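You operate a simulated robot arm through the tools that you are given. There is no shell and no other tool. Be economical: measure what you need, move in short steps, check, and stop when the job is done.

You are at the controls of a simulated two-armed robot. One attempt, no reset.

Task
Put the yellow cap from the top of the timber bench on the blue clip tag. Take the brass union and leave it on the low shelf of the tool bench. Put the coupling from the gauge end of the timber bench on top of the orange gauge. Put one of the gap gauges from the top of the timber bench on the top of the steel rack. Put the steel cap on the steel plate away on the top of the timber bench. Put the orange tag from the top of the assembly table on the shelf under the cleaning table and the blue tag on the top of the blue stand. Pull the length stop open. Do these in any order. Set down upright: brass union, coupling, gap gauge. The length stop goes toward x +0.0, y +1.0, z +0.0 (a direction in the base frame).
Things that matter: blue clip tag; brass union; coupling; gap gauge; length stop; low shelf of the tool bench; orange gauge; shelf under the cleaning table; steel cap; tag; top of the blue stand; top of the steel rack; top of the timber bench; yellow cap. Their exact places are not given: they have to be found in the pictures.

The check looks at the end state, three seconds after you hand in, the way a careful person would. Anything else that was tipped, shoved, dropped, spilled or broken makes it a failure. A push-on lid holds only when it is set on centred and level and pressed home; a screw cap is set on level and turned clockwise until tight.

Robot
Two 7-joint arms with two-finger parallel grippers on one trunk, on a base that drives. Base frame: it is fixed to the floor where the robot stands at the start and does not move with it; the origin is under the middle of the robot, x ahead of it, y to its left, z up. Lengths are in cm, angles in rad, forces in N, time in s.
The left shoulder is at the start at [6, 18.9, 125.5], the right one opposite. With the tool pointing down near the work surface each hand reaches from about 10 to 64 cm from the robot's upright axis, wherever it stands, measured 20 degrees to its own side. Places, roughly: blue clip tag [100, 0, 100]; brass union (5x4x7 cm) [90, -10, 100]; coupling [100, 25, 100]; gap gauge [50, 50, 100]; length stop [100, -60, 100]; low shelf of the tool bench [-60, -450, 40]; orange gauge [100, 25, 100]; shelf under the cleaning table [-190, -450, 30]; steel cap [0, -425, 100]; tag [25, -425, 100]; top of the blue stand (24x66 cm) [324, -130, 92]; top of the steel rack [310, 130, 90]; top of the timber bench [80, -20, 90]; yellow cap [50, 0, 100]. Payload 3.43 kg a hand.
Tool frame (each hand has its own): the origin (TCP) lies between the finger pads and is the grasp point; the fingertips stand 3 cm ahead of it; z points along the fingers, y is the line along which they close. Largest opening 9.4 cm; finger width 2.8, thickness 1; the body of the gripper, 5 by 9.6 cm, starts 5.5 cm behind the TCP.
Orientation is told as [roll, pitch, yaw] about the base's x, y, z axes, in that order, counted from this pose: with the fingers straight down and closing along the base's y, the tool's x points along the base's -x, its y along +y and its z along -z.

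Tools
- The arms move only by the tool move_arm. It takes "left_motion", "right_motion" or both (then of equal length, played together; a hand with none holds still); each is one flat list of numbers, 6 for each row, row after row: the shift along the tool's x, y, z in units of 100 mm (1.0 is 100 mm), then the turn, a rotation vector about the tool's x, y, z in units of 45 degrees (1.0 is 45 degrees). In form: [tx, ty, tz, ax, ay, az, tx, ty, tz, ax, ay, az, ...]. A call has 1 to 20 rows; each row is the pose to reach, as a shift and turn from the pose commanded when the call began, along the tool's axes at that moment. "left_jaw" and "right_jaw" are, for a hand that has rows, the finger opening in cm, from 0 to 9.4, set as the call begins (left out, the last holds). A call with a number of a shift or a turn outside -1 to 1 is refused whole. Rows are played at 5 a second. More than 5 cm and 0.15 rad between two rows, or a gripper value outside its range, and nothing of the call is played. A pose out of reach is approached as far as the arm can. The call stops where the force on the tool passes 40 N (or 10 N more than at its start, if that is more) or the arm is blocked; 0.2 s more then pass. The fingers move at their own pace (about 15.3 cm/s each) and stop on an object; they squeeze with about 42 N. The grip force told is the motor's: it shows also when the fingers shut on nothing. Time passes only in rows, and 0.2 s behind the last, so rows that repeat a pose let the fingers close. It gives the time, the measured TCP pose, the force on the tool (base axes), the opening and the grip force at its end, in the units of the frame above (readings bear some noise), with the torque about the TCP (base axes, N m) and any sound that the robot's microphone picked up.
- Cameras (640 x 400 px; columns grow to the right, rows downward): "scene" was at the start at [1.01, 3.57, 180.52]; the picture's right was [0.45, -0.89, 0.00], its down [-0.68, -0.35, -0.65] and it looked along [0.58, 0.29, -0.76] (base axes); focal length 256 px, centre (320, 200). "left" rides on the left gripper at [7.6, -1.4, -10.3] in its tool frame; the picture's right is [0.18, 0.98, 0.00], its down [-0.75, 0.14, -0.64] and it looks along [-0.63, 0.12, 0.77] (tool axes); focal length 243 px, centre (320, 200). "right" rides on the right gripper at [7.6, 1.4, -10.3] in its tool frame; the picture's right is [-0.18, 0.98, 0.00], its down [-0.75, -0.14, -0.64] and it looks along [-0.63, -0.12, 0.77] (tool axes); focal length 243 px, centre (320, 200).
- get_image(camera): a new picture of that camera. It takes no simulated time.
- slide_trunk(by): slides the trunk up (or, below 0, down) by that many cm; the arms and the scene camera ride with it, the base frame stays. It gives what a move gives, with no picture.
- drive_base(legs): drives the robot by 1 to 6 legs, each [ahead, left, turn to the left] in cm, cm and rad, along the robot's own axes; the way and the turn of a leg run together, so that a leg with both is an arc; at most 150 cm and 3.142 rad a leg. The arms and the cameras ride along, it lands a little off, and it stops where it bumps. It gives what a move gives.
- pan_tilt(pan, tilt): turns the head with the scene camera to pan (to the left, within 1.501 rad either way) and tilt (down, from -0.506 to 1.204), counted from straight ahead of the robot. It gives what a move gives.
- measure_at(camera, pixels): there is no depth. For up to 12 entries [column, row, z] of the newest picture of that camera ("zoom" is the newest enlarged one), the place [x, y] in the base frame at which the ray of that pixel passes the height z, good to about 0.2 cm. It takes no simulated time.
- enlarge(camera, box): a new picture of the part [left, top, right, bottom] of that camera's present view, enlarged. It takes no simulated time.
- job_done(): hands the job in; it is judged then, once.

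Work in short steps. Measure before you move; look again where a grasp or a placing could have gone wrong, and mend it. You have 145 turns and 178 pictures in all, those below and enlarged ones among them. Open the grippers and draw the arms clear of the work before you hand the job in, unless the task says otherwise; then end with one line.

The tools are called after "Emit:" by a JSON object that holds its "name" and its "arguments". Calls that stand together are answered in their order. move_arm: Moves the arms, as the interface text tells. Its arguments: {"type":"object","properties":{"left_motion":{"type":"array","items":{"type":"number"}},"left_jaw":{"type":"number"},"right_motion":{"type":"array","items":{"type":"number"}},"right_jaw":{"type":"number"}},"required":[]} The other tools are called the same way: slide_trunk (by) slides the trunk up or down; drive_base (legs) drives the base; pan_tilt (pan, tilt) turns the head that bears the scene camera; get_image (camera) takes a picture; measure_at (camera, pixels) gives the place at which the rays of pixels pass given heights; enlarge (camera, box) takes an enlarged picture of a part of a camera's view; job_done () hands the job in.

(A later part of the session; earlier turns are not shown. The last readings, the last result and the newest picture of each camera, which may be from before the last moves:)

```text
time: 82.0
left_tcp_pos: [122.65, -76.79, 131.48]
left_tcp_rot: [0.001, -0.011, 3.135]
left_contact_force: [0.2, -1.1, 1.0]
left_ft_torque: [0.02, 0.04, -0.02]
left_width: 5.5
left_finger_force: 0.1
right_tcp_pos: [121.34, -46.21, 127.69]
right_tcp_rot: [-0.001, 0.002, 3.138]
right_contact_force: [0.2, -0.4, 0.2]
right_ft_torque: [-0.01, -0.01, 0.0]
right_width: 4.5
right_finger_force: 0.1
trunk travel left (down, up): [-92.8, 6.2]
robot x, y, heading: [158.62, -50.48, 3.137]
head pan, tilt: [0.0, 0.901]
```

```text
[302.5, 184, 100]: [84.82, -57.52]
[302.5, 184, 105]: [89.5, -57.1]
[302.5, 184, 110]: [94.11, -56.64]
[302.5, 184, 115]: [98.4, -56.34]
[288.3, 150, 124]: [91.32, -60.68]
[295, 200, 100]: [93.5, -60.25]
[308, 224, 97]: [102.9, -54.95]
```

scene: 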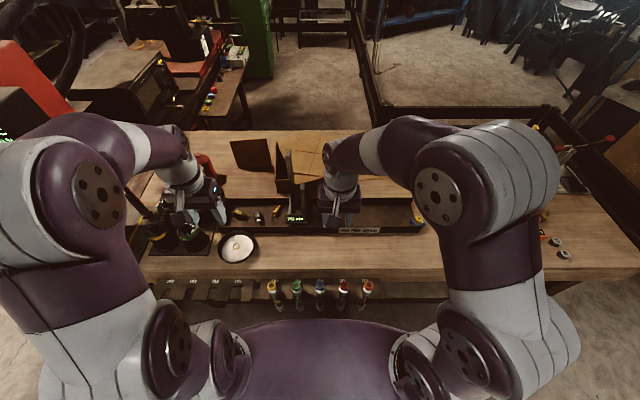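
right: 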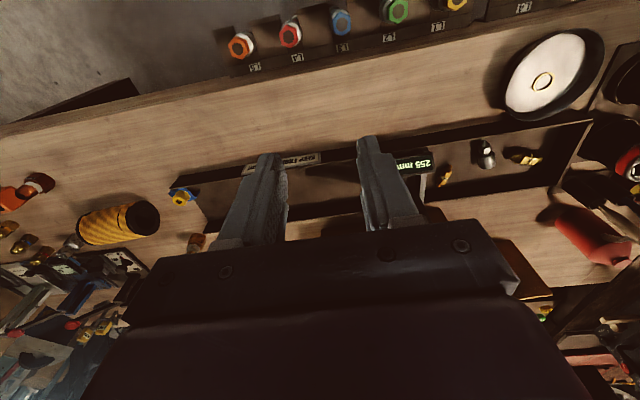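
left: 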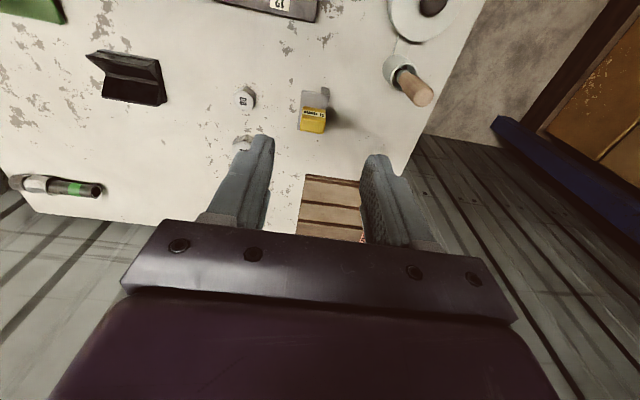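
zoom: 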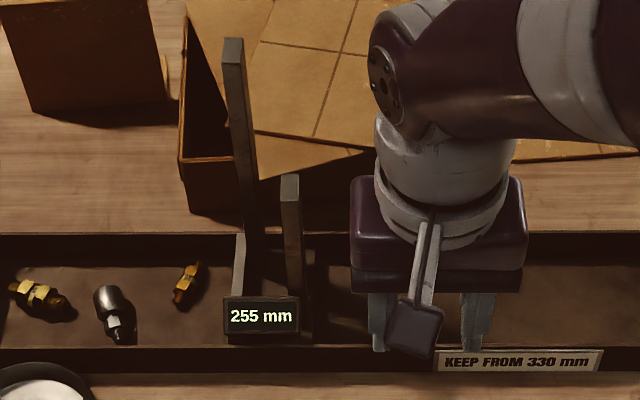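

The short upright stands near (98.7,-56), top z≈115. I tilt the right hand 45° forward and bring it behind that post at (111,-56,123), then look.

Emit:
{"name": "move_arm", "arguments": {"right_motion": [-0.15, 0.16, 0.08, 0, -0.17, 0, -0.3, 0.32, 0.16, 0, -0.34, 0, -0.5, 0.5, 0.25, 0, -0.51, 0, -0.7, 0.66, 0.33, 0, -0.68, 0, -0.85, 0.82, 0.42, 0, -0.85, 0, -1, 0.98, 0.5, 0, -1, 0]}}

Emit:
{"name": "get_image", "arguments": {"camera": "right"}}

Emit:
{"name": "enlarge", "arguments": {"camera": "scene", "box": [250, 130, 370, 240]}}

```text
time: 83.4
left_tcp_pos: [122.68, -76.75, 131.48]
left_tcp_rot: [0.003, -0.009, 3.133]
left_contact_force: [0.2, 0.2, -0.1]
left_ft_torque: [0.0, 0.0, -0.01]
left_width: 5.51
left_finger_force: 0.1
right_tcp_pos: [111.33, -56.21, 122.9]
right_tcp_rot: [0.003, -0.787, 3.135]
right_contact_force: [0.5, 0.9, -0.2]
right_ft_torque: [0.0, 0.02, 0.01]
right_width: 4.51
right_finger_force: 0.0
trunk travel left (down, up): [-92.8, 6.2]
robot x, y, heading: [158.63, -50.37, 3.134]
head pan, tilt: [0.0, 0.901]
```

```text
115 pictures are left
```

right: 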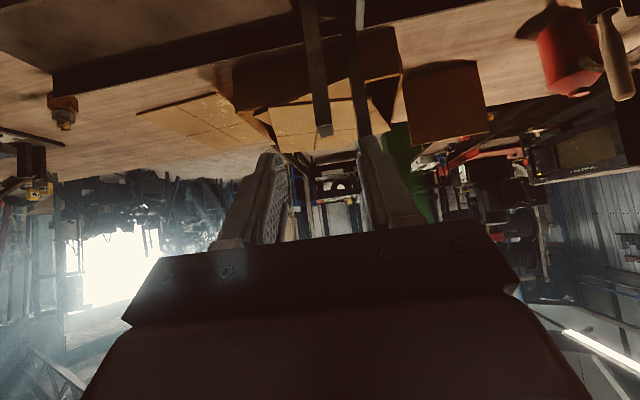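

```text
3.64 times, centred on (310, 185) of scene
```

zoom: 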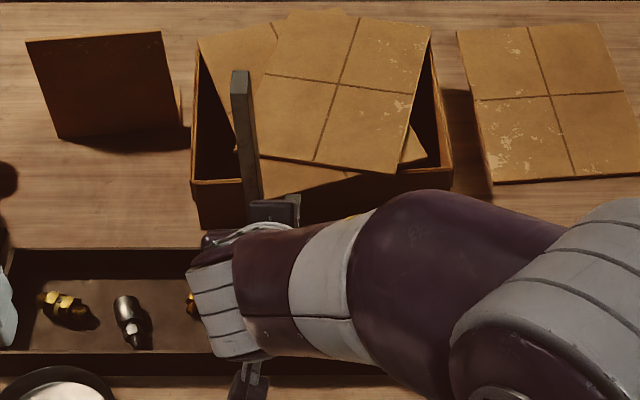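

Right picture: short post top at (323,131), tall post at (365,140). I measure them.

Emit:
{"name": "measure_at", "arguments": {"camera": "right", "pixels": [[323, 131, 113], [323, 131, 115], [323, 131, 117], [312, 60, 105], [312, 60, 100], [350, 30, 100]]}}

```text
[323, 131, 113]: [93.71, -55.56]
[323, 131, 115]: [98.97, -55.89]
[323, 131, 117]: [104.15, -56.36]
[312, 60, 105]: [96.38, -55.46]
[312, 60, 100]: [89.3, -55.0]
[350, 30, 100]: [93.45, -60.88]
```

I advance 10 cm along the fingers and look.

Emit:
{"name": "move_arm", "arguments": {"right_motion": [0, -0.02, 0.4, 0, 0, 0, 0, -0.04, 0.8, 0, 0, 0, 0, -0.04, 1, 0, 0, 0], "right_jaw": 5.5}}

Emit:
{"name": "get_image", "arguments": {"camera": "right"}}

```text
time: 84.2
left_tcp_pos: [122.71, -76.78, 131.66]
left_tcp_rot: [0.002, -0.009, 3.135]
left_contact_force: [-0.4, 0.1, 0.4]
left_ft_torque: [-0.01, 0.0, -0.04]
left_width: 5.49
left_finger_force: 0.1
right_tcp_pos: [104.13, -55.49, 115.63]
right_tcp_rot: [0.002, -0.786, 3.136]
right_contact_force: [0.4, 0.0, -1.0]
right_ft_torque: [0.02, 0.0, -0.01]
right_width: 5.48
right_finger_force: 0.1
trunk travel left (down, up): [-92.8, 6.2]
robot x, y, heading: [158.83, -50.61, 3.136]
head pan, tilt: [0.0, 0.901]
```

```text
113 pictures are left
```

right: 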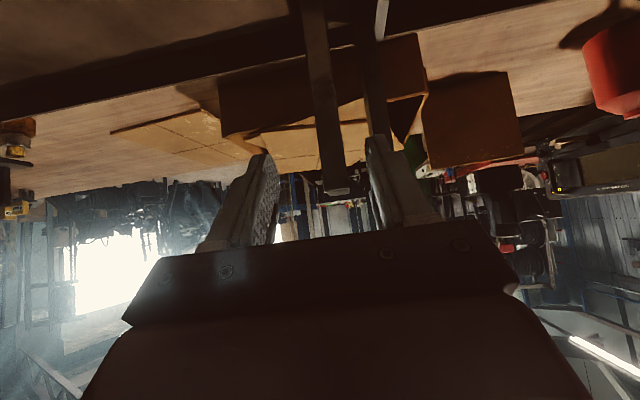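

The post is between the fingers. I advance 5 cm more and close.

Emit:
{"name": "move_arm", "arguments": {"right_motion": [0, 0.04, 0.3, 0, 0, 0, 0, 0.04, 0.5, 0, 0, 0]}}

Emit:
{"name": "measure_at", "arguments": {"camera": "right", "pixels": [[337, 190, 114], [337, 190, 115], [337, 190, 116]]}}

Emit:
{"name": "get_image", "arguments": {"camera": "right"}}

```text
time: 84.8
left_tcp_pos: [122.63, -76.92, 131.49]
left_tcp_rot: [0.001, -0.008, 3.134]
left_contact_force: [-0.1, -0.4, -0.4]
left_ft_torque: [0.01, -0.01, -0.02]
left_width: 5.51
left_finger_force: 0.1
right_tcp_pos: [100.58, -56.02, 112.08]
right_tcp_rot: [0.003, -0.786, 3.136]
right_contact_force: [-1.2, 0.3, -0.8]
right_ft_torque: [-0.01, -0.03, 0.04]
right_width: 5.48
right_finger_force: 0.0
trunk travel left (down, up): [-92.8, 6.2]
robot x, y, heading: [158.44, -50.33, 3.133]
head pan, tilt: [0.0, 0.901]
```

```text
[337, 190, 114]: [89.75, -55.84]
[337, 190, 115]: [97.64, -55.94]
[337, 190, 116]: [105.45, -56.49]
```

```text
112 pictures are left
```

right: 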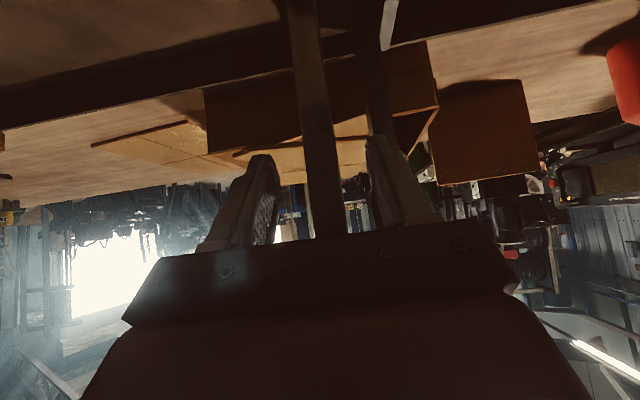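

I advance 1.5 cm more and close on the post.

Emit:
{"name": "move_arm", "arguments": {"right_motion": [0, 0, 0.15, 0, 0, 0]}}

Emit:
{"name": "move_arm", "arguments": {"right_motion": [0, 0, 0, 0, 0, 0, 0, 0, 0, 0, 0, 0, 0, 0, 0, 0, 0, 0], "right_jaw": 0}}

Emit:
{"name": "move_arm", "arguments": {"right_motion": [0, -0.1, 0, 0, 0, 0, 0, -0.2, 0, 0, 0, 0, 0, -0.3, 0, 0, 0, 0, 0, -0.4, 0, 0, 0, 0, 0, -0.5, 0, 0, 0, 0]}}

Emit:
{"name": "enlarge", "arguments": {"camera": "scene", "box": [220, 120, 440, 260]}}

```text
time: 85.2
left_tcp_pos: [122.66, -76.9, 131.41]
left_tcp_rot: [0.002, -0.009, 3.134]
left_contact_force: [0.9, -1.0, 0.3]
left_ft_torque: [-0.03, -0.01, 0.0]
left_width: 5.49
left_finger_force: 0.1
right_tcp_pos: [99.52, -55.87, 110.92]
right_tcp_rot: [0.001, -0.784, 3.132]
right_contact_force: [-0.3, -0.3, -0.5]
right_ft_torque: [0.01, -0.01, -0.02]
right_width: 5.5
right_finger_force: 0.1
trunk travel left (down, up): [-92.8, 6.2]
robot x, y, heading: [158.75, -50.41, 3.133]
head pan, tilt: [0.0, 0.901]
```

```text
time: 86.0
left_tcp_pos: [122.52, -76.74, 131.46]
left_tcp_rot: [0.001, -0.006, 3.137]
left_contact_force: [-0.3, 0.4, -0.4]
left_ft_torque: [0.0, -0.01, -0.01]
left_width: 5.53
left_finger_force: 0.1
right_tcp_pos: [99.52, -55.86, 111.04]
right_tcp_rot: [0.0, -0.785, 3.136]
right_contact_force: [-4.9, -0.7, -4.3]
right_ft_torque: [-0.26, 0.99, 0.72]
right_width: 2.06
right_finger_force: 44.7
trunk travel left (down, up): [-92.8, 6.2]
robot x, y, heading: [158.98, -50.66, 3.135]
head pan, tilt: [0.0, 0.901]
```

```text
time: 87.2
left_tcp_pos: [122.49, -76.72, 131.46]
left_tcp_rot: [0.002, -0.009, 3.135]
left_contact_force: [0.1, 0.3, -0.1]
left_ft_torque: [0.0, -0.05, 0.03]
left_width: 5.52
left_finger_force: 0.0
right_tcp_pos: [99.56, -50.48, 111.03]
right_tcp_rot: [0.002, -0.786, 3.134]
right_contact_force: [-5.8, -0.9, -0.5]
right_ft_torque: [0.08, -0.17, 0.62]
right_width: 2.03
right_finger_force: 45.0
trunk travel left (down, up): [-92.8, 6.2]
robot x, y, heading: [158.67, -50.67, 3.13]
head pan, tilt: [0.0, 0.901]
```

```text
2.86 times, centred on (330, 190) of scene
```

zoom: 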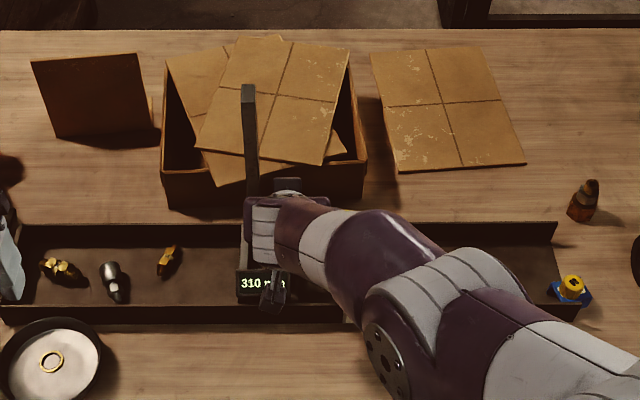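

The stop slides freely (display 310 mm). I continue pulling toward +y.

Emit:
{"name": "move_arm", "arguments": {"right_motion": [0, -0.2, 0, 0, 0, 0, 0, -0.4, 0, 0, 0, 0, 0, -0.6, 0, 0, 0, 0, 0, -0.8, 0, 0, 0, 0, 0, -1.0, 0, 0, 0, 0]}}

Emit:
{"name": "enlarge", "arguments": {"camera": "scene", "box": [240, 140, 440, 260]}}

```text
time: 88.4
left_tcp_pos: [122.69, -76.59, 131.56]
left_tcp_rot: [0.003, -0.009, 3.134]
left_contact_force: [-0.1, 0.1, -0.3]
left_ft_torque: [-0.05, -0.01, 0.01]
left_width: 5.51
left_finger_force: 0.0
right_tcp_pos: [99.49, -40.69, 110.94]
right_tcp_rot: [0.003, -0.786, 3.135]
right_contact_force: [-11.8, -1.3, 13.8]
right_ft_torque: [0.28, -0.81, 0.4]
right_width: 2.04
right_finger_force: 44.4
trunk travel left (down, up): [-92.8, 6.2]
robot x, y, heading: [158.85, -50.16, 3.131]
head pan, tilt: [0.0, 0.901]
```

```text
3.20 times, centred on (340, 200) of scene
```

zoom: 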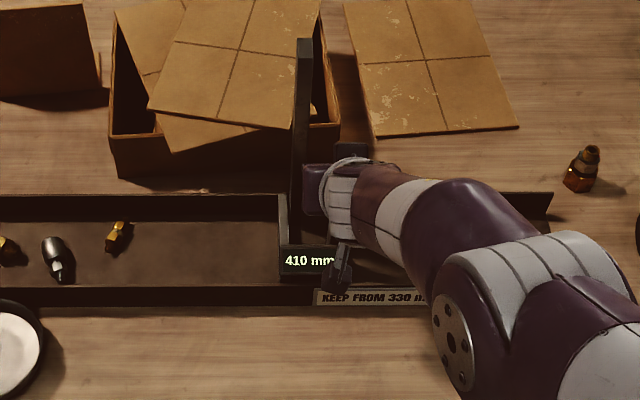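

410 mm now. I continue another 10 cm with the force guard.

Emit:
{"name": "move_arm", "arguments": {"right_motion": [0, -0.2, 0, 0, 0, 0, 0, -0.4, 0, 0, 0, 0, 0, -0.6, 0, 0, 0, 0, 0, -0.8, 0, 0, 0, 0, 0, -1.0, 0, 0, 0, 0]}}

Emit:
{"name": "enlarge", "arguments": {"camera": "scene", "box": [240, 140, 440, 260]}}

```text
time: 89.6
left_tcp_pos: [122.77, -76.7, 131.52]
left_tcp_rot: [0.005, -0.009, 3.133]
left_contact_force: [-0.3, 0.3, -0.2]
left_ft_torque: [-0.03, 0.03, 0.0]
left_width: 5.51
left_finger_force: 0.0
right_tcp_pos: [99.55, -30.75, 110.91]
right_tcp_rot: [-0.006, -0.779, 3.134]
right_contact_force: [-2.0, -1.7, 1.8]
right_ft_torque: [-0.91, 0.12, 0.9]
right_width: 2.09
right_finger_force: 45.1
trunk travel left (down, up): [-92.8, 6.2]
robot x, y, heading: [158.72, -50.21, 3.135]
head pan, tilt: [0.0, 0.901]
```

```text
3.20 times, centred on (340, 200) of scene
```

zoom: 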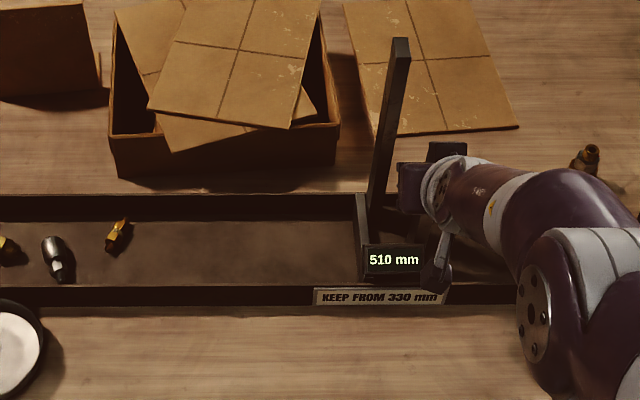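

510 mm, still free. I go 6 cm more and check the room to the tag.

Emit:
{"name": "move_arm", "arguments": {"right_motion": [0, -0.15, 0, 0, 0, 0, 0, -0.3, 0, 0, 0, 0, 0, -0.45, 0, 0, 0, 0, 0, -0.6, 0, 0, 0, 0]}}

Emit:
{"name": "enlarge", "arguments": {"camera": "scene", "box": [320, 160, 440, 250]}}

```text
time: 90.6
left_tcp_pos: [122.69, -76.61, 131.54]
left_tcp_rot: [0.005, -0.009, 3.133]
left_contact_force: [-0.3, 0.7, -0.6]
left_ft_torque: [-0.1, 0.02, -0.02]
left_width: 5.49
left_finger_force: 0.0
right_tcp_pos: [99.49, -24.74, 110.99]
right_tcp_rot: [0.002, -0.784, 3.134]
right_contact_force: [-8.1, -1.5, 6.9]
right_ft_torque: [0.36, -1.61, 0.52]
right_width: 2.06
right_finger_force: 44.7
right hand out of reach, approached as far as the arm can: row 1, 2, 3
trunk travel left (down, up): [-92.8, 6.2]
robot x, y, heading: [158.64, -50.53, 3.131]
head pan, tilt: [0.0, 0.901]
```

```text
4.44 times, centred on (380, 205) of scene
```

zoom: 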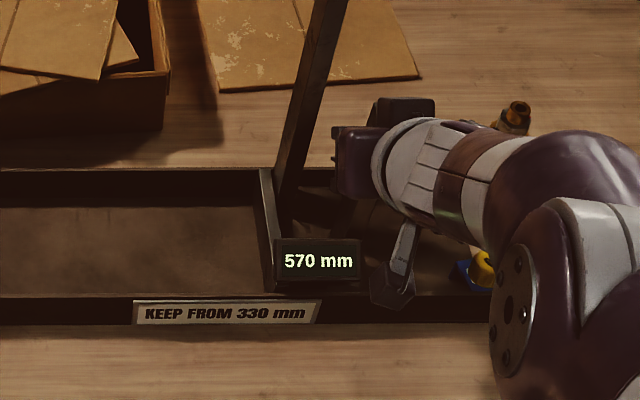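

570 mm; about 9 cm of room remains to the tag. I pull 3 cm more.

Emit:
{"name": "move_arm", "arguments": {"right_motion": [0, -0.1, 0, 0, 0, 0, 0, -0.2, 0, 0, 0, 0, 0, -0.3, 0, 0, 0, 0]}}

Emit:
{"name": "enlarge", "arguments": {"camera": "scene", "box": [320, 160, 440, 250]}}

```text
time: 91.4
left_tcp_pos: [122.77, -76.74, 131.4]
left_tcp_rot: [0.0, -0.012, 3.134]
left_contact_force: [0.6, -0.5, -0.3]
left_ft_torque: [-0.03, -0.03, 0.01]
left_width: 5.5
left_finger_force: 0.0
right_tcp_pos: [99.64, -21.82, 110.95]
right_tcp_rot: [-0.001, -0.787, 3.134]
right_contact_force: [-2.2, 3.2, 9.3]
right_ft_torque: [-0.59, -1.23, 1.08]
right_width: 2.05
right_finger_force: 45.2
trunk travel left (down, up): [-92.8, 6.2]
robot x, y, heading: [158.45, -50.54, 3.129]
head pan, tilt: [0.0, 0.901]
```

```text
4.44 times, centred on (380, 205) of scene
```

zoom: 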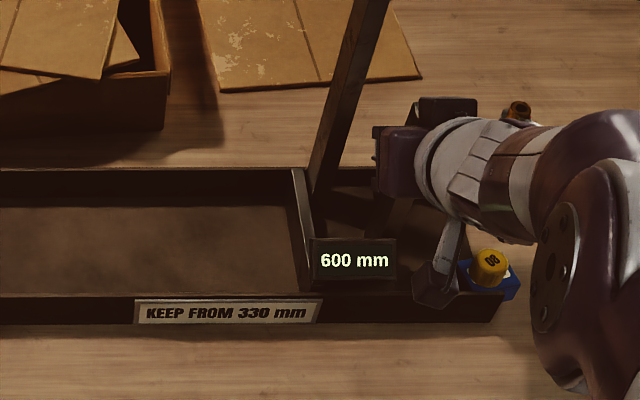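

600 mm; I try 1.5 cm more to learn whether it is the limit.

Emit:
{"name": "move_arm", "arguments": {"right_motion": [0, -0.05, 0, 0, 0, 0, 0, -0.1, 0, 0, 0, 0, 0, -0.15, 0, 0, 0, 0]}}

Emit:
{"name": "enlarge", "arguments": {"camera": "scene", "box": [320, 160, 440, 250]}}

```text
time: 92.2
left_tcp_pos: [122.56, -76.94, 131.44]
left_tcp_rot: [0.003, -0.011, 3.135]
left_contact_force: [0.0, -0.3, 0.8]
left_ft_torque: [0.0, 0.03, 0.0]
left_width: 5.48
left_finger_force: 0.0
right_tcp_pos: [99.51, -20.23, 110.88]
right_tcp_rot: [-0.001, -0.786, 3.136]
right_contact_force: [-4.7, -1.0, 9.5]
right_ft_torque: [-0.44, -0.81, 0.94]
right_width: 2.07
right_finger_force: 45.5
trunk travel left (down, up): [-92.8, 6.2]
robot x, y, heading: [158.73, -50.15, 3.131]
head pan, tilt: [0.0, 0.901]
```

```text
4.44 times, centred on (380, 205) of scene
```

zoom: 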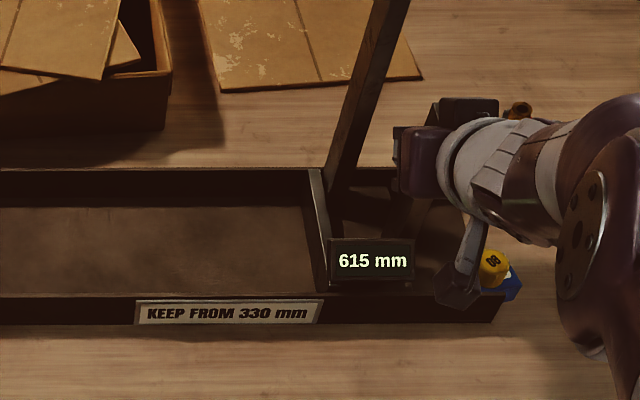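

Still sliding. I pull 2 cm more (to ~635), leaving clearance to the tag.

Emit:
{"name": "move_arm", "arguments": {"right_motion": [0, -0.05, 0, 0, 0, 0, 0, -0.1, 0, 0, 0, 0, 0, -0.15, 0, 0, 0, 0, 0, -0.2, 0, 0, 0, 0]}}

Emit:
{"name": "enlarge", "arguments": {"camera": "scene", "box": [360, 180, 440, 240]}}

```text
time: 93.2
left_tcp_pos: [122.53, -76.83, 131.48]
left_tcp_rot: [0.001, -0.009, 3.136]
left_contact_force: [0.8, 0.7, -0.2]
left_ft_torque: [0.0, -0.03, 0.01]
left_width: 5.53
left_finger_force: 0.1
right_tcp_pos: [99.63, -18.31, 110.87]
right_tcp_rot: [0.0, -0.786, 3.137]
right_contact_force: [-8.3, -1.8, 8.1]
right_ft_torque: [-0.49, -1.39, 0.68]
right_width: 2.08
right_finger_force: 45.0
trunk travel left (down, up): [-92.8, 6.2]
robot x, y, heading: [158.39, -50.87, 3.135]
head pan, tilt: [0.0, 0.901]
```

```text
6.67 times, centred on (400, 210) of scene
```

zoom: 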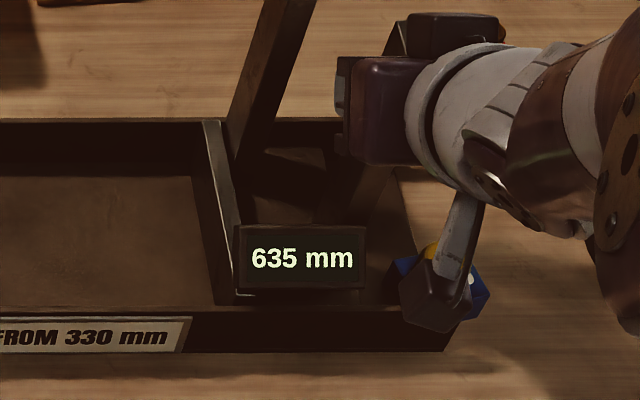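

635 mm with about 1 cm to the tag: open enough. I release and back away along the fingers.

Emit:
{"name": "move_arm", "arguments": {"right_motion": [0, 0, 0, 0, 0, 0, 0, 0, 0, 0, 0, 0, 0, 0, 0, 0, 0, 0], "right_jaw": 5.5}}

Emit:
{"name": "move_arm", "arguments": {"right_motion": [0, 0, -0.3, 0, 0, 0, 0, 0, -0.65, 0, 0, 0, 0, 0, -1.0, 0, 0, 0]}}

Emit:
{"name": "move_arm", "arguments": {"right_motion": [0, 0, -0.15, 0, 0.17, 0, 0, 0, -0.3, 0, 0.34, 0, 0, 0, -0.45, 0, 0.51, 0, 0, 0, -0.6, 0, 0.68, 0, 0, 0, -0.75, 0, 0.85, 0, 0, 0, -0.9, 0, 1.0, 0]}}

Emit:
{"name": "drive_base", "arguments": {"legs": [[0, -48, 0.007]]}}

Emit:
{"name": "get_image", "arguments": {"camera": "right"}}

Emit:
{"name": "get_image", "arguments": {"camera": "scene"}}

```text
time: 94.0
left_tcp_pos: [122.74, -76.71, 131.43]
left_tcp_rot: [0.0, -0.01, 3.135]
left_contact_force: [0.0, -0.5, 0.0]
left_ft_torque: [-0.02, -0.01, 0.0]
left_width: 5.52
left_finger_force: 0.0
right_tcp_pos: [99.82, -18.26, 110.91]
right_tcp_rot: [0.001, -0.785, 3.135]
right_contact_force: [0.3, 0.6, 0.2]
right_ft_torque: [0.02, -0.02, -0.01]
right_width: 5.48
right_finger_force: 0.2
trunk travel left (down, up): [-92.8, 6.2]
robot x, y, heading: [159.01, -50.6, 3.134]
head pan, tilt: [0.0, 0.901]
```

```text
time: 94.8
left_tcp_pos: [122.86, -76.97, 131.53]
left_tcp_rot: [0.003, -0.012, 3.135]
left_contact_force: [0.2, -0.5, 0.6]
left_ft_torque: [0.03, 0.0, -0.01]
left_width: 5.5
left_finger_force: 0.1
right_tcp_pos: [107.04, -18.58, 117.97]
right_tcp_rot: [0.0, -0.786, 3.139]
right_contact_force: [-0.5, 0.5, -0.1]
right_ft_torque: [0.04, -0.03, 0.02]
right_width: 5.51
right_finger_force: 0.0
trunk travel left (down, up): [-92.8, 6.2]
robot x, y, heading: [158.41, -50.5, 3.136]
head pan, tilt: [0.0, 0.901]
```

```text
time: 96.2
left_tcp_pos: [122.66, -76.77, 131.5]
left_tcp_rot: [0.003, -0.01, 3.134]
left_contact_force: [-1.1, 0.2, -0.6]
left_ft_torque: [0.06, 0.04, -0.02]
left_width: 5.48
left_finger_force: 0.0
right_tcp_pos: [114.51, -19.24, 120.06]
right_tcp_rot: [0.057, -0.188, 3.13]
right_contact_force: [-0.2, 0.5, -0.1]
right_ft_torque: [0.0, 0.01, -0.02]
right_width: 5.5
right_finger_force: 0.2
right hand out of reach, approached as far as the arm can: row 3, 4, 5, 6
trunk travel left (down, up): [-92.8, 6.2]
robot x, y, heading: [158.73, -50.46, 3.134]
head pan, tilt: [0.0, 0.901]
```

```text
time: 99.1
left_tcp_pos: [123.03, -29.1, 131.49]
left_tcp_rot: [0.002, -0.01, 3.141]
left_contact_force: [0.2, -0.7, -0.1]
left_ft_torque: [0.04, -0.03, -0.05]
left_width: 5.52
left_finger_force: 0.1
right_tcp_pos: [114.51, 28.61, 120.28]
right_tcp_rot: [0.056, -0.19, 3.138]
right_contact_force: [-0.5, 0.7, -0.4]
right_ft_torque: [0.01, 0.02, 0.0]
right_width: 5.47
right_finger_force: 0.1
trunk travel left (down, up): [-92.8, 6.2]
robot x, y, heading: [158.97, -2.29, -3.143]
head pan, tilt: [0.0, 0.901]
```

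```text
104 pictures are left
```

right: 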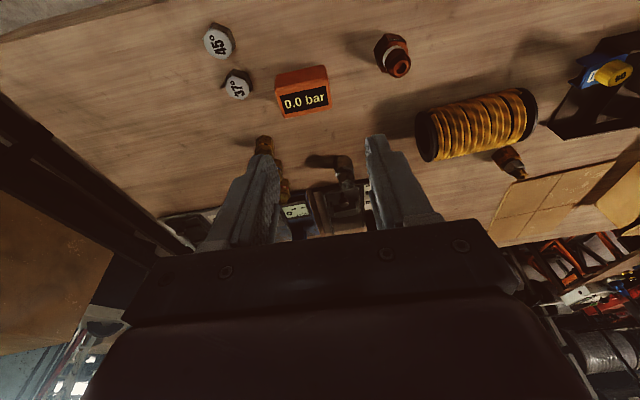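

```text
103 pictures are left
```

scene: 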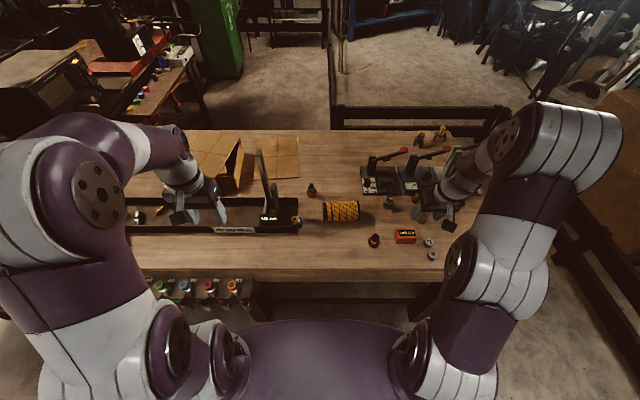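

The right hand is still slightly tilted. I enlarge the gauge area to identify the coupling.

Emit:
{"name": "enlarge", "arguments": {"camera": "scene", "box": [300, 170, 450, 265]}}

Emit:
{"name": "enlarge", "arguments": {"camera": "right", "box": [190, 10, 430, 150]}}

```text
4.21 times, centred on (375, 218) of scene
```

zoom: 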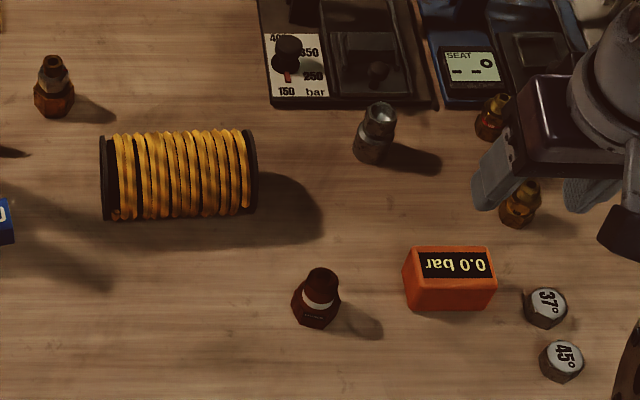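

```text
2.67 times, centred on (310, 80) of right
```

zoom: 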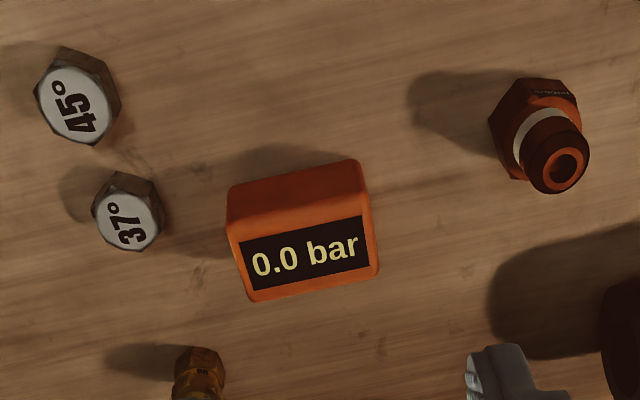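

I draw the hand back a little to restore it to vertical.

Emit:
{"name": "move_arm", "arguments": {"right_motion": [0.2, 0.15, 0, 0, 0, 0, 0.4, 0.3, 0, 0, 0, 0, 0.4, 0.3, 0, 0, 0, 0]}}

Emit:
{"name": "get_image", "arguments": {"camera": "right"}}

Emit:
{"name": "enlarge", "arguments": {"camera": "scene", "box": [360, 190, 410, 250]}}

```text
time: 99.9
left_tcp_pos: [122.98, -28.75, 131.46]
left_tcp_rot: [0.004, -0.008, 3.141]
left_contact_force: [0.5, -0.9, -0.2]
left_ft_torque: [-0.01, -0.01, -0.01]
left_width: 5.53
left_finger_force: 0.0
right_tcp_pos: [118.42, 25.75, 119.59]
right_tcp_rot: [0.059, -0.188, 3.136]
right_contact_force: [-0.3, 0.1, -0.4]
right_ft_torque: [0.03, -0.01, 0.02]
right_width: 5.47
right_finger_force: 0.0
trunk travel left (down, up): [-92.8, 6.2]
robot x, y, heading: [158.66, -2.21, -3.142]
head pan, tilt: [0.0, 0.901]
```

```text
100 pictures are left
```

right: 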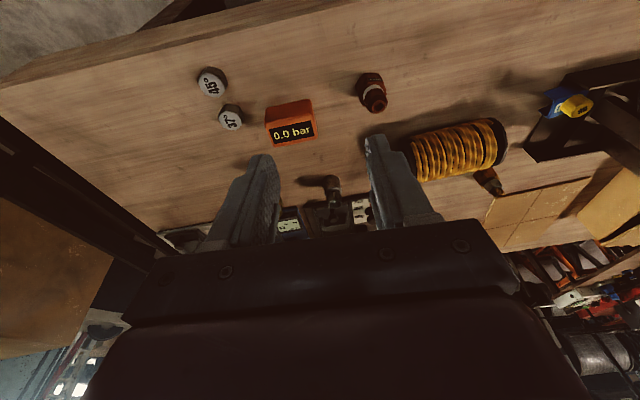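

```text
6.67 times, centred on (385, 220) of scene
```

zoom: 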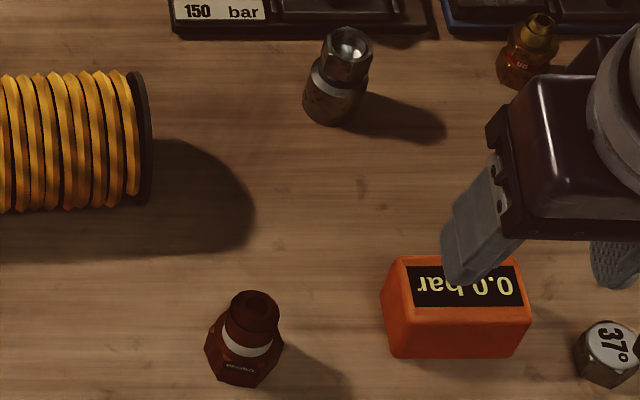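

I level the hand, then triangulate the steel coupling (scene top (389.5,196.8), right (332,183)) and the gauge.

Emit:
{"name": "measure_at", "arguments": {"camera": "scene", "pixels": [[389.5, 196.5, 98], [389.5, 196.5, 100], [389.5, 196.5, 102], [387, 207, 94], [404.5, 230, 98], [404.5, 230, 100]]}}

Emit:
{"name": "measure_at", "arguments": {"camera": "right", "pixels": [[332, 183, 98], [332, 183, 100], [332, 183, 102], [291, 120, 98], [291, 120, 100]]}}

Emit:
{"name": "move_arm", "arguments": {"right_motion": [0, 0, 0, 0.04, 0.12, 0, 0, 0, 0, 0.075, 0.24, 0]}}

Emit:
{"name": "get_image", "arguments": {"camera": "right"}}

```text
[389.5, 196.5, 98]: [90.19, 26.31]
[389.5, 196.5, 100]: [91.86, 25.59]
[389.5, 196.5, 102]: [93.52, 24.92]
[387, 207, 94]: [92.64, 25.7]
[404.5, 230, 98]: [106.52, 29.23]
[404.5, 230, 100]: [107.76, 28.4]
```

```text
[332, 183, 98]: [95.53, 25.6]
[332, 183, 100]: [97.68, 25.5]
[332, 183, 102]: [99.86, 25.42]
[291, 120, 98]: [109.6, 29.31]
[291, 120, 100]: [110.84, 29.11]
```

```text
time: 100.5
left_tcp_pos: [123.07, -28.89, 131.64]
left_tcp_rot: [0.001, -0.009, 3.142]
left_contact_force: [-0.1, -0.1, -0.7]
left_ft_torque: [-0.02, -0.03, -0.02]
left_width: 5.54
left_finger_force: 0.1
right_tcp_pos: [119.08, 25.47, 118.52]
right_tcp_rot: [0.043, -0.144, 3.139]
right_contact_force: [0.2, 0.6, -0.4]
right_ft_torque: [-0.01, 0.01, -0.01]
right_width: 5.5
right_finger_force: 0.1
right hand out of reach, approached as far as the arm can: row 1, 2
trunk travel left (down, up): [-92.8, 6.2]
robot x, y, heading: [158.83, -2.8, -3.143]
head pan, tilt: [0.0, 0.901]
```

```text
98 pictures are left
```

right: 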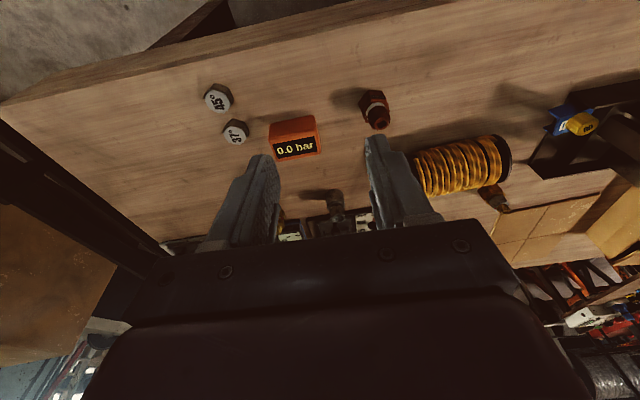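

The coupling stands at ≈(92.3,25.6), top z≈100.5; I'll grasp it with a 45° tilt for reach. First tilt and move to about (109,25.6,114).

Emit:
{"name": "move_arm", "arguments": {"right_motion": [-0.15, 0, 0.05, 0.01, -0.15, 0, -0.3, 0, 0.1, 0.02, -0.3, 0, -0.5, 0, 0.15, 0.03, -0.45, 0, -0.7, 0, 0.2, 0.04, -0.6, 0, -0.85, 0, 0.25, 0.05, -0.72, 0, -0.95, 0, 0.3, 0.05, -0.82, 0]}}

Emit:
{"name": "get_image", "arguments": {"camera": "right"}}

Emit:
{"name": "get_image", "arguments": {"camera": "scene"}}

```text
time: 101.9
left_tcp_pos: [123.09, -28.8, 131.46]
left_tcp_rot: [0.001, -0.009, 3.141]
left_contact_force: [-0.1, 0.0, 0.2]
left_ft_torque: [0.02, 0.01, 0.01]
left_width: 5.5
left_finger_force: 0.1
right_tcp_pos: [109.12, 25.31, 117.03]
right_tcp_rot: [0.012, -0.792, 3.118]
right_contact_force: [0.0, -0.2, 0.5]
right_ft_torque: [0.0, -0.01, -0.03]
right_width: 5.5
right_finger_force: 0.2
right hand out of reach, approached as far as the arm can: row 2
trunk travel left (down, up): [-92.8, 6.2]
robot x, y, heading: [158.62, -2.64, -3.143]
head pan, tilt: [0.0, 0.901]
```

```text
97 pictures are left
```

right: 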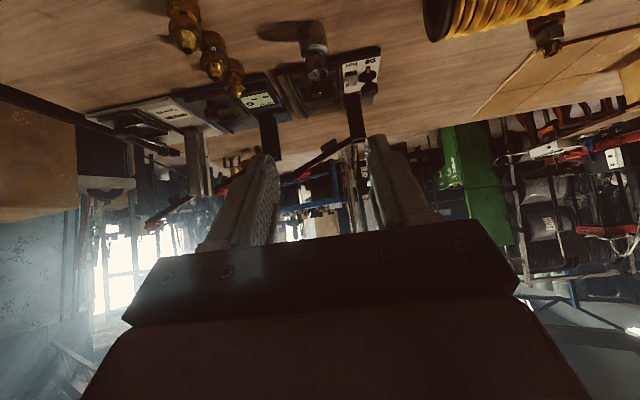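

```text
96 pictures are left
```

scene: 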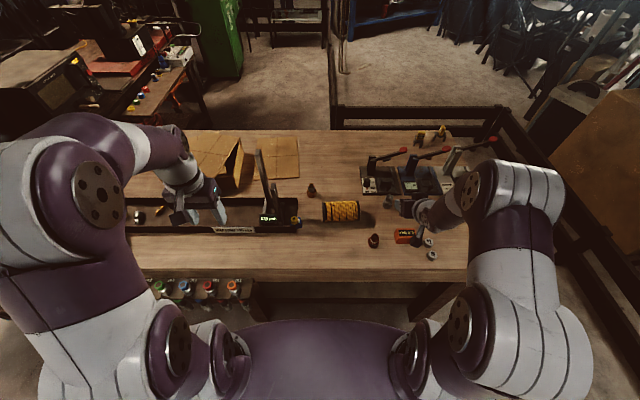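

In the right picture the coupling's base is ~(311,27), top ~(316,70). I measure it.

Emit:
{"name": "measure_at", "arguments": {"camera": "right", "pixels": [[312, 30, 94], [316, 72, 100], [316, 72, 101], [314, 50, 97], [300, 45, 97], [328, 45, 97]]}}

Emit:
{"name": "enlarge", "arguments": {"camera": "right", "box": [270, 0, 370, 110]}}

```text
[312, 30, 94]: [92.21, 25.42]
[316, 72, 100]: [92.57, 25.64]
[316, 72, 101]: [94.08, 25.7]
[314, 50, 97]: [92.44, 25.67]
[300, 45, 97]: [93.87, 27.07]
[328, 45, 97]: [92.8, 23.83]
```

```text
3.64 times, centred on (320, 55) of right
```

zoom: 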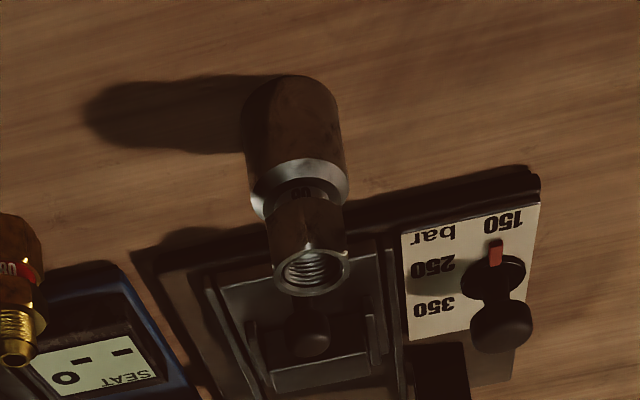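

The coupling is confirmed at (92.4,25.6). I advance 20 cm along the fingers in two calls and check.

Emit:
{"name": "move_arm", "arguments": {"right_motion": [0.05, 0, 0.4, 0, 0, 0, 0.1, 0, 0.8, 0, 0, 0, 0.156, 0, 1.0, 0, 0, 0]}}

Emit:
{"name": "move_arm", "arguments": {"right_motion": [0, 0, 0.4, 0, 0, 0, 0, 0, 0.8, 0, 0, 0]}}

Emit:
{"name": "get_image", "arguments": {"camera": "right"}}

```text
time: 102.7
left_tcp_pos: [123.1, -29.04, 131.56]
left_tcp_rot: [0.001, -0.012, 3.142]
left_contact_force: [0.2, 0.8, 0.4]
left_ft_torque: [-0.01, 0.02, 0.01]
left_width: 5.46
left_finger_force: 0.1
right_tcp_pos: [103.39, 24.91, 108.91]
right_tcp_rot: [0.012, -0.789, 3.121]
right_contact_force: [0.3, 0.2, 1.0]
right_ft_torque: [0.01, 0.0, 0.04]
right_width: 5.5
right_finger_force: 0.1
trunk travel left (down, up): [-92.8, 6.2]
robot x, y, heading: [158.98, -2.28, -3.142]
head pan, tilt: [0.0, 0.901]
```

```text
time: 103.3
left_tcp_pos: [122.89, -28.84, 131.47]
left_tcp_rot: [0.0, -0.009, 3.142]
left_contact_force: [-0.2, 0.1, -0.1]
left_ft_torque: [0.04, -0.04, 0.0]
left_width: 5.52
left_finger_force: 0.0
right_tcp_pos: [97.28, 25.29, 103.39]
right_tcp_rot: [0.012, -0.787, 3.119]
right_contact_force: [0.1, 0.8, 0.0]
right_ft_torque: [0.0, 0.0, 0.01]
right_width: 5.51
right_finger_force: 0.0
trunk travel left (down, up): [-92.8, 6.2]
robot x, y, heading: [158.79, -2.43, 3.144]
head pan, tilt: [0.0, 0.901]
```

```text
94 pictures are left
```

right: 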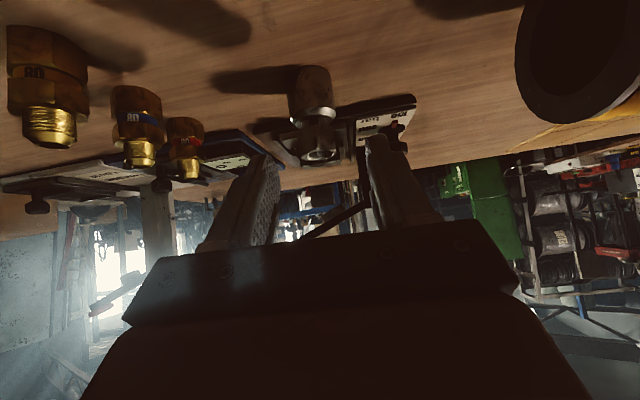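

Well aligned. I advance the last 7.2 cm and close.

Emit:
{"name": "move_arm", "arguments": {"right_motion": [0.03, -0.02, 0.3, 0, 0, 0, 0.035, -0.02, 0.55, 0, 0, 0, 0.035, -0.02, 0.72, 0, 0, 0]}}

Emit:
{"name": "move_arm", "arguments": {"right_motion": [0, 0, 0, 0, 0, 0, 0, 0, 0, 0, 0, 0, 0, 0, 0, 0, 0, 0], "right_jaw": 0}}

Emit:
{"name": "get_image", "arguments": {"camera": "right"}}

```text
time: 104.1
left_tcp_pos: [123.03, -28.91, 131.56]
left_tcp_rot: [0.002, -0.011, 3.142]
left_contact_force: [0.9, -0.4, 0.6]
left_ft_torque: [0.0, -0.01, 0.04]
left_width: 5.48
left_finger_force: 0.0
right_tcp_pos: [92.67, 25.58, 98.17]
right_tcp_rot: [0.013, -0.789, 3.121]
right_contact_force: [-0.5, 0.1, 0.8]
right_ft_torque: [-0.01, 0.0, 0.0]
right_width: 5.51
right_finger_force: 0.0
trunk travel left (down, up): [-92.8, 6.2]
robot x, y, heading: [158.92, -2.54, -3.137]
head pan, tilt: [0.0, 0.901]
```

```text
time: 104.9
left_tcp_pos: [123.08, -28.99, 131.65]
left_tcp_rot: [0.001, -0.01, 3.143]
left_contact_force: [0.6, 0.7, 0.7]
left_ft_torque: [-0.02, 0.01, -0.01]
left_width: 5.49
left_finger_force: 0.1
right_tcp_pos: [92.65, 25.49, 98.14]
right_tcp_rot: [0.013, -0.789, 3.12]
right_contact_force: [-1.6, 1.7, 2.4]
right_ft_torque: [0.13, 0.04, -0.03]
right_width: 3.65
right_finger_force: 42.5
trunk travel left (down, up): [-92.8, 6.2]
robot x, y, heading: [158.49, -2.36, -3.142]
head pan, tilt: [0.0, 0.901]
```

```text
93 pictures are left
```

right: 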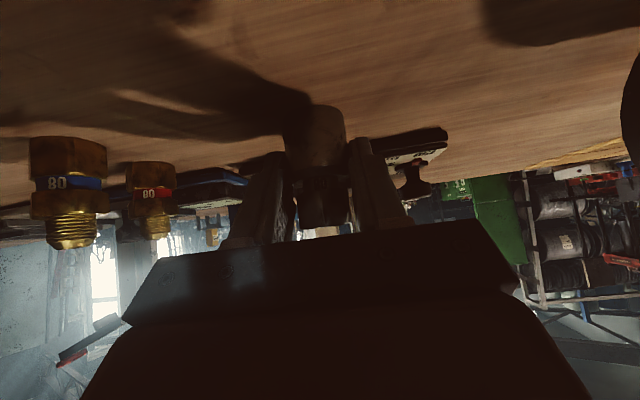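

Coupling gripped (3.65 cm). I lift it straight up 10 cm and look at the gauge in the scene.

Emit:
{"name": "move_arm", "arguments": {"right_motion": [-0.28, 0, -0.28, 0, 0, 0, -0.5, 0, -0.5, 0, 0, 0, -0.72, 0, -0.72, 0, 0, 0]}}

Emit:
{"name": "get_image", "arguments": {"camera": "scene"}}

Emit:
{"name": "enlarge", "arguments": {"camera": "scene", "box": [360, 180, 460, 270]}}

```text
time: 105.7
left_tcp_pos: [123.13, -28.84, 131.35]
left_tcp_rot: [0.002, -0.011, 3.141]
left_contact_force: [0.2, -0.3, 0.3]
left_ft_torque: [-0.01, 0.01, -0.03]
left_width: 5.53
left_finger_force: 0.0
right_tcp_pos: [92.6, 25.82, 108.05]
right_tcp_rot: [0.011, -0.785, 3.119]
right_contact_force: [0.4, 0.0, -1.1]
right_ft_torque: [0.03, 0.02, 0.02]
right_width: 3.66
right_finger_force: 42.0
trunk travel left (down, up): [-92.8, 6.2]
robot x, y, heading: [158.84, -2.48, -3.142]
head pan, tilt: [0.0, 0.901]
```

```text
92 pictures are left
```

scene: 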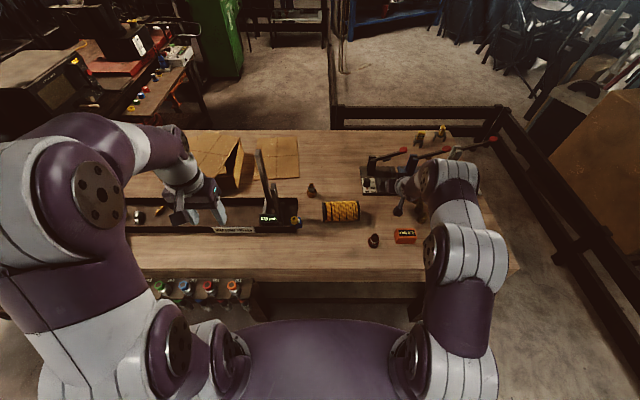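

```text
4.44 times, centred on (410, 225) of scene
```

zoom: 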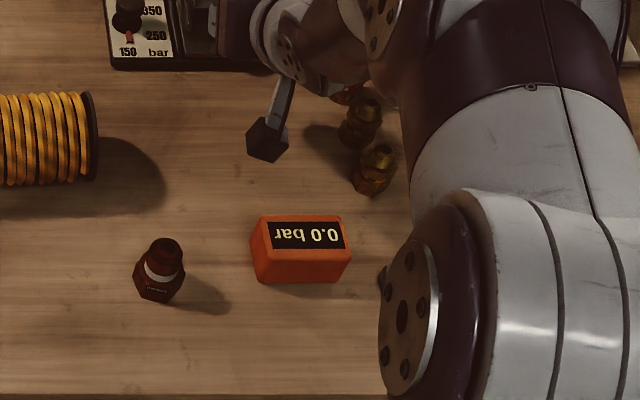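

Gauge top corners in zoom (258,217),(340,215),(350,255),(268,257). I measure them.

Emit:
{"name": "measure_at", "arguments": {"camera": "scene", "pixels": [[407, 243.5, 94], [406.5, 237.5, 97], [406.5, 237.5, 98], [406.5, 237.5, 99], [396, 223.2, 98], [414.5, 222.7, 98], [416.8, 231.8, 98], [398.3, 232.2, 98], [406.4, 227.5, 98], [406.4, 227.5, 99]]}}

```text
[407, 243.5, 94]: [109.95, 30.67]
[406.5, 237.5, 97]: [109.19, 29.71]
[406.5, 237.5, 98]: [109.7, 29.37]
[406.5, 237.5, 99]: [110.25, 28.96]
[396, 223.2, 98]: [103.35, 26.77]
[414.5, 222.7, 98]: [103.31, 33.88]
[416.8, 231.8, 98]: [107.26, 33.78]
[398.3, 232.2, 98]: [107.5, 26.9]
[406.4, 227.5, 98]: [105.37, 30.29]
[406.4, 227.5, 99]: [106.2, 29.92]
```

I re-measure with corrected rows.

Emit:
{"name": "measure_at", "arguments": {"camera": "scene", "pixels": [[396, 228.8, 98.5], [414.5, 228.4, 98.5], [416.8, 237.4, 98.5], [398.3, 237.8, 98.5], [406.4, 233.1, 98.5], [406.4, 233.1, 98], [406.4, 233.1, 99]]}}

```text
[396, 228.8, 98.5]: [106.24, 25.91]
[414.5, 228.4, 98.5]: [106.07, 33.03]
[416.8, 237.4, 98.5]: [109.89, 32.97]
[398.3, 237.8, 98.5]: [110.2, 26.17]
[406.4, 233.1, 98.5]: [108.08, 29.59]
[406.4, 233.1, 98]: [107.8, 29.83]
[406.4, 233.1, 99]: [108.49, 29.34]
```

Gauge top centre ≈(108.1,29.5), z≈98.5. I carry the coupling over it at constant height.

Emit:
{"name": "move_arm", "arguments": {"right_motion": [0.28, -0.1, -0.28, 0, 0, 0, 0.557, -0.2, -0.557, 0, 0, 0]}}

Emit:
{"name": "move_arm", "arguments": {"right_motion": [0.28, -0.1, -0.28, 0, 0, 0, 0.557, -0.2, -0.557, 0, 0, 0]}}

Emit:
{"name": "get_image", "arguments": {"camera": "right"}}

Emit:
{"name": "enlarge", "arguments": {"camera": "scene", "box": [360, 180, 460, 270]}}

```text
time: 106.3
left_tcp_pos: [123.22, -28.9, 131.49]
left_tcp_rot: [0.003, -0.009, -3.142]
left_contact_force: [0.6, -0.5, 0.2]
left_ft_torque: [0.01, -0.01, 0.01]
left_width: 5.52
left_finger_force: 0.0
right_tcp_pos: [100.85, 27.7, 108.2]
right_tcp_rot: [0.013, -0.789, 3.12]
right_contact_force: [-0.5, 0.1, -1.4]
right_ft_torque: [-0.01, -0.04, 0.0]
right_width: 3.63
right_finger_force: 42.1
trunk travel left (down, up): [-92.8, 6.2]
robot x, y, heading: [158.63, -2.55, -3.138]
head pan, tilt: [0.0, 0.901]
```

```text
time: 106.9
left_tcp_pos: [123.19, -28.83, 131.53]
left_tcp_rot: [0.002, -0.013, -3.142]
left_contact_force: [0.2, 1.2, -0.4]
left_ft_torque: [-0.01, 0.0, 0.03]
left_width: 5.48
left_finger_force: 0.0
right_tcp_pos: [109.04, 29.43, 108.02]
right_tcp_rot: [0.011, -0.793, 3.119]
right_contact_force: [0.0, 0.4, -1.3]
right_ft_torque: [0.03, -0.02, 0.01]
right_width: 3.66
right_finger_force: 42.0
trunk travel left (down, up): [-92.8, 6.2]
robot x, y, heading: [159.14, -2.01, -3.138]
head pan, tilt: [0.0, 0.901]
```

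```text
90 pictures are left
```

right: 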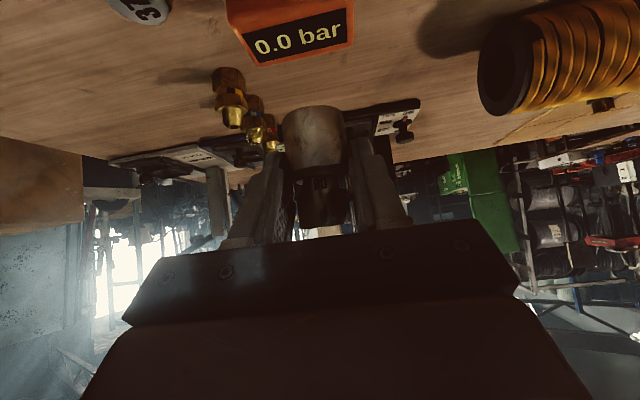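

```text
4.44 times, centred on (410, 225) of scene
```

zoom: 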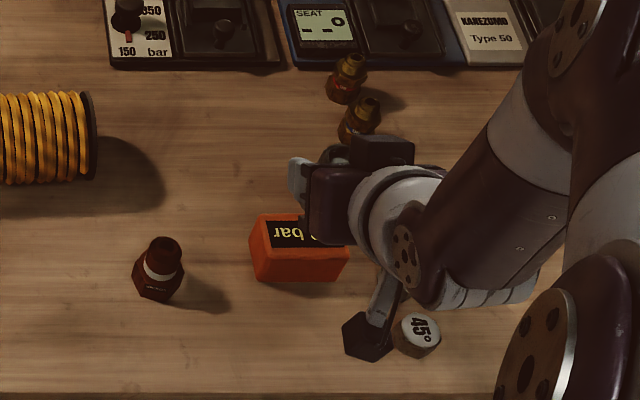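

I verify the gauge's far edge ((252,66)–(353,44)) with the right camera.

Emit:
{"name": "measure_at", "arguments": {"camera": "right", "pixels": [[252, 66, 98.5], [353, 44, 98.5], [300, 34, 98.5], [300, 34, 98], [235, 20, 98.5], [352, 2, 98.5]]}}

```text
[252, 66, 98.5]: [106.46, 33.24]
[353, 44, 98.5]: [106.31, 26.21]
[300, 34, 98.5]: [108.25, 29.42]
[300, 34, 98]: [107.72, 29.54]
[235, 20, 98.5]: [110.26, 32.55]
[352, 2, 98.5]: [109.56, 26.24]
```

Both views agree: (108.2,29.6). I adjust 0.6 cm and lower 4.6 cm, then by small rows to contact.

Emit:
{"name": "move_arm", "arguments": {"right_motion": [0.1, -0.01, 0.18, 0, 0, 0, 0.2, -0.015, 0.28, 0, 0, 0, 0.283, -0.015, 0.367, 0, 0, 0]}}

Emit:
{"name": "move_arm", "arguments": {"right_motion": [0.02, 0, 0.02, 0, 0, 0, 0.04, 0, 0.04, 0, 0, 0, 0.055, 0, 0.055, 0, 0, 0, 0.055, 0, 0.055, 0, 0, 0]}}

Emit:
{"name": "enlarge", "arguments": {"camera": "right", "box": [200, 0, 440, 240]}}

```text
time: 107.7
left_tcp_pos: [122.88, -29.04, 131.49]
left_tcp_rot: [0.002, -0.008, 3.142]
left_contact_force: [0.5, -0.6, -0.8]
left_ft_torque: [0.03, 0.0, -0.02]
left_width: 5.49
left_finger_force: 0.0
right_tcp_pos: [107.96, 29.45, 103.24]
right_tcp_rot: [0.012, -0.787, 3.121]
right_contact_force: [-0.5, -0.7, -2.0]
right_ft_torque: [-0.01, -0.03, 0.0]
right_width: 3.65
right_finger_force: 42.3
trunk travel left (down, up): [-92.8, 6.2]
robot x, y, heading: [159.2, -2.41, -3.141]
head pan, tilt: [0.0, 0.901]
```

```text
time: 108.7
left_tcp_pos: [123.09, -28.92, 131.43]
left_tcp_rot: [0.001, -0.009, 3.142]
left_contact_force: [-1.0, 0.1, -0.2]
left_ft_torque: [0.0, -0.02, 0.01]
left_width: 5.49
left_finger_force: 0.1
right_tcp_pos: [107.9, 29.58, 102.51]
right_tcp_rot: [0.014, -0.787, 3.118]
right_contact_force: [-0.4, -0.4, -0.5]
right_ft_torque: [0.02, -0.02, 0.01]
right_width: 3.64
right_finger_force: 42.3
trunk travel left (down, up): [-92.8, 6.2]
robot x, y, heading: [159.06, -2.46, -3.141]
head pan, tilt: [0.0, 0.901]
```

```text
1.67 times, centred on (320, 120) of right
```

zoom: 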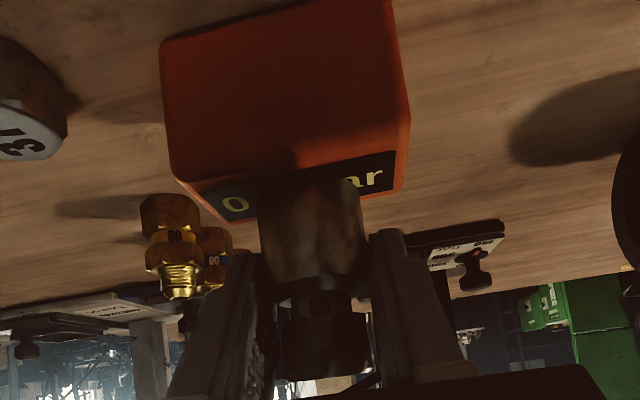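

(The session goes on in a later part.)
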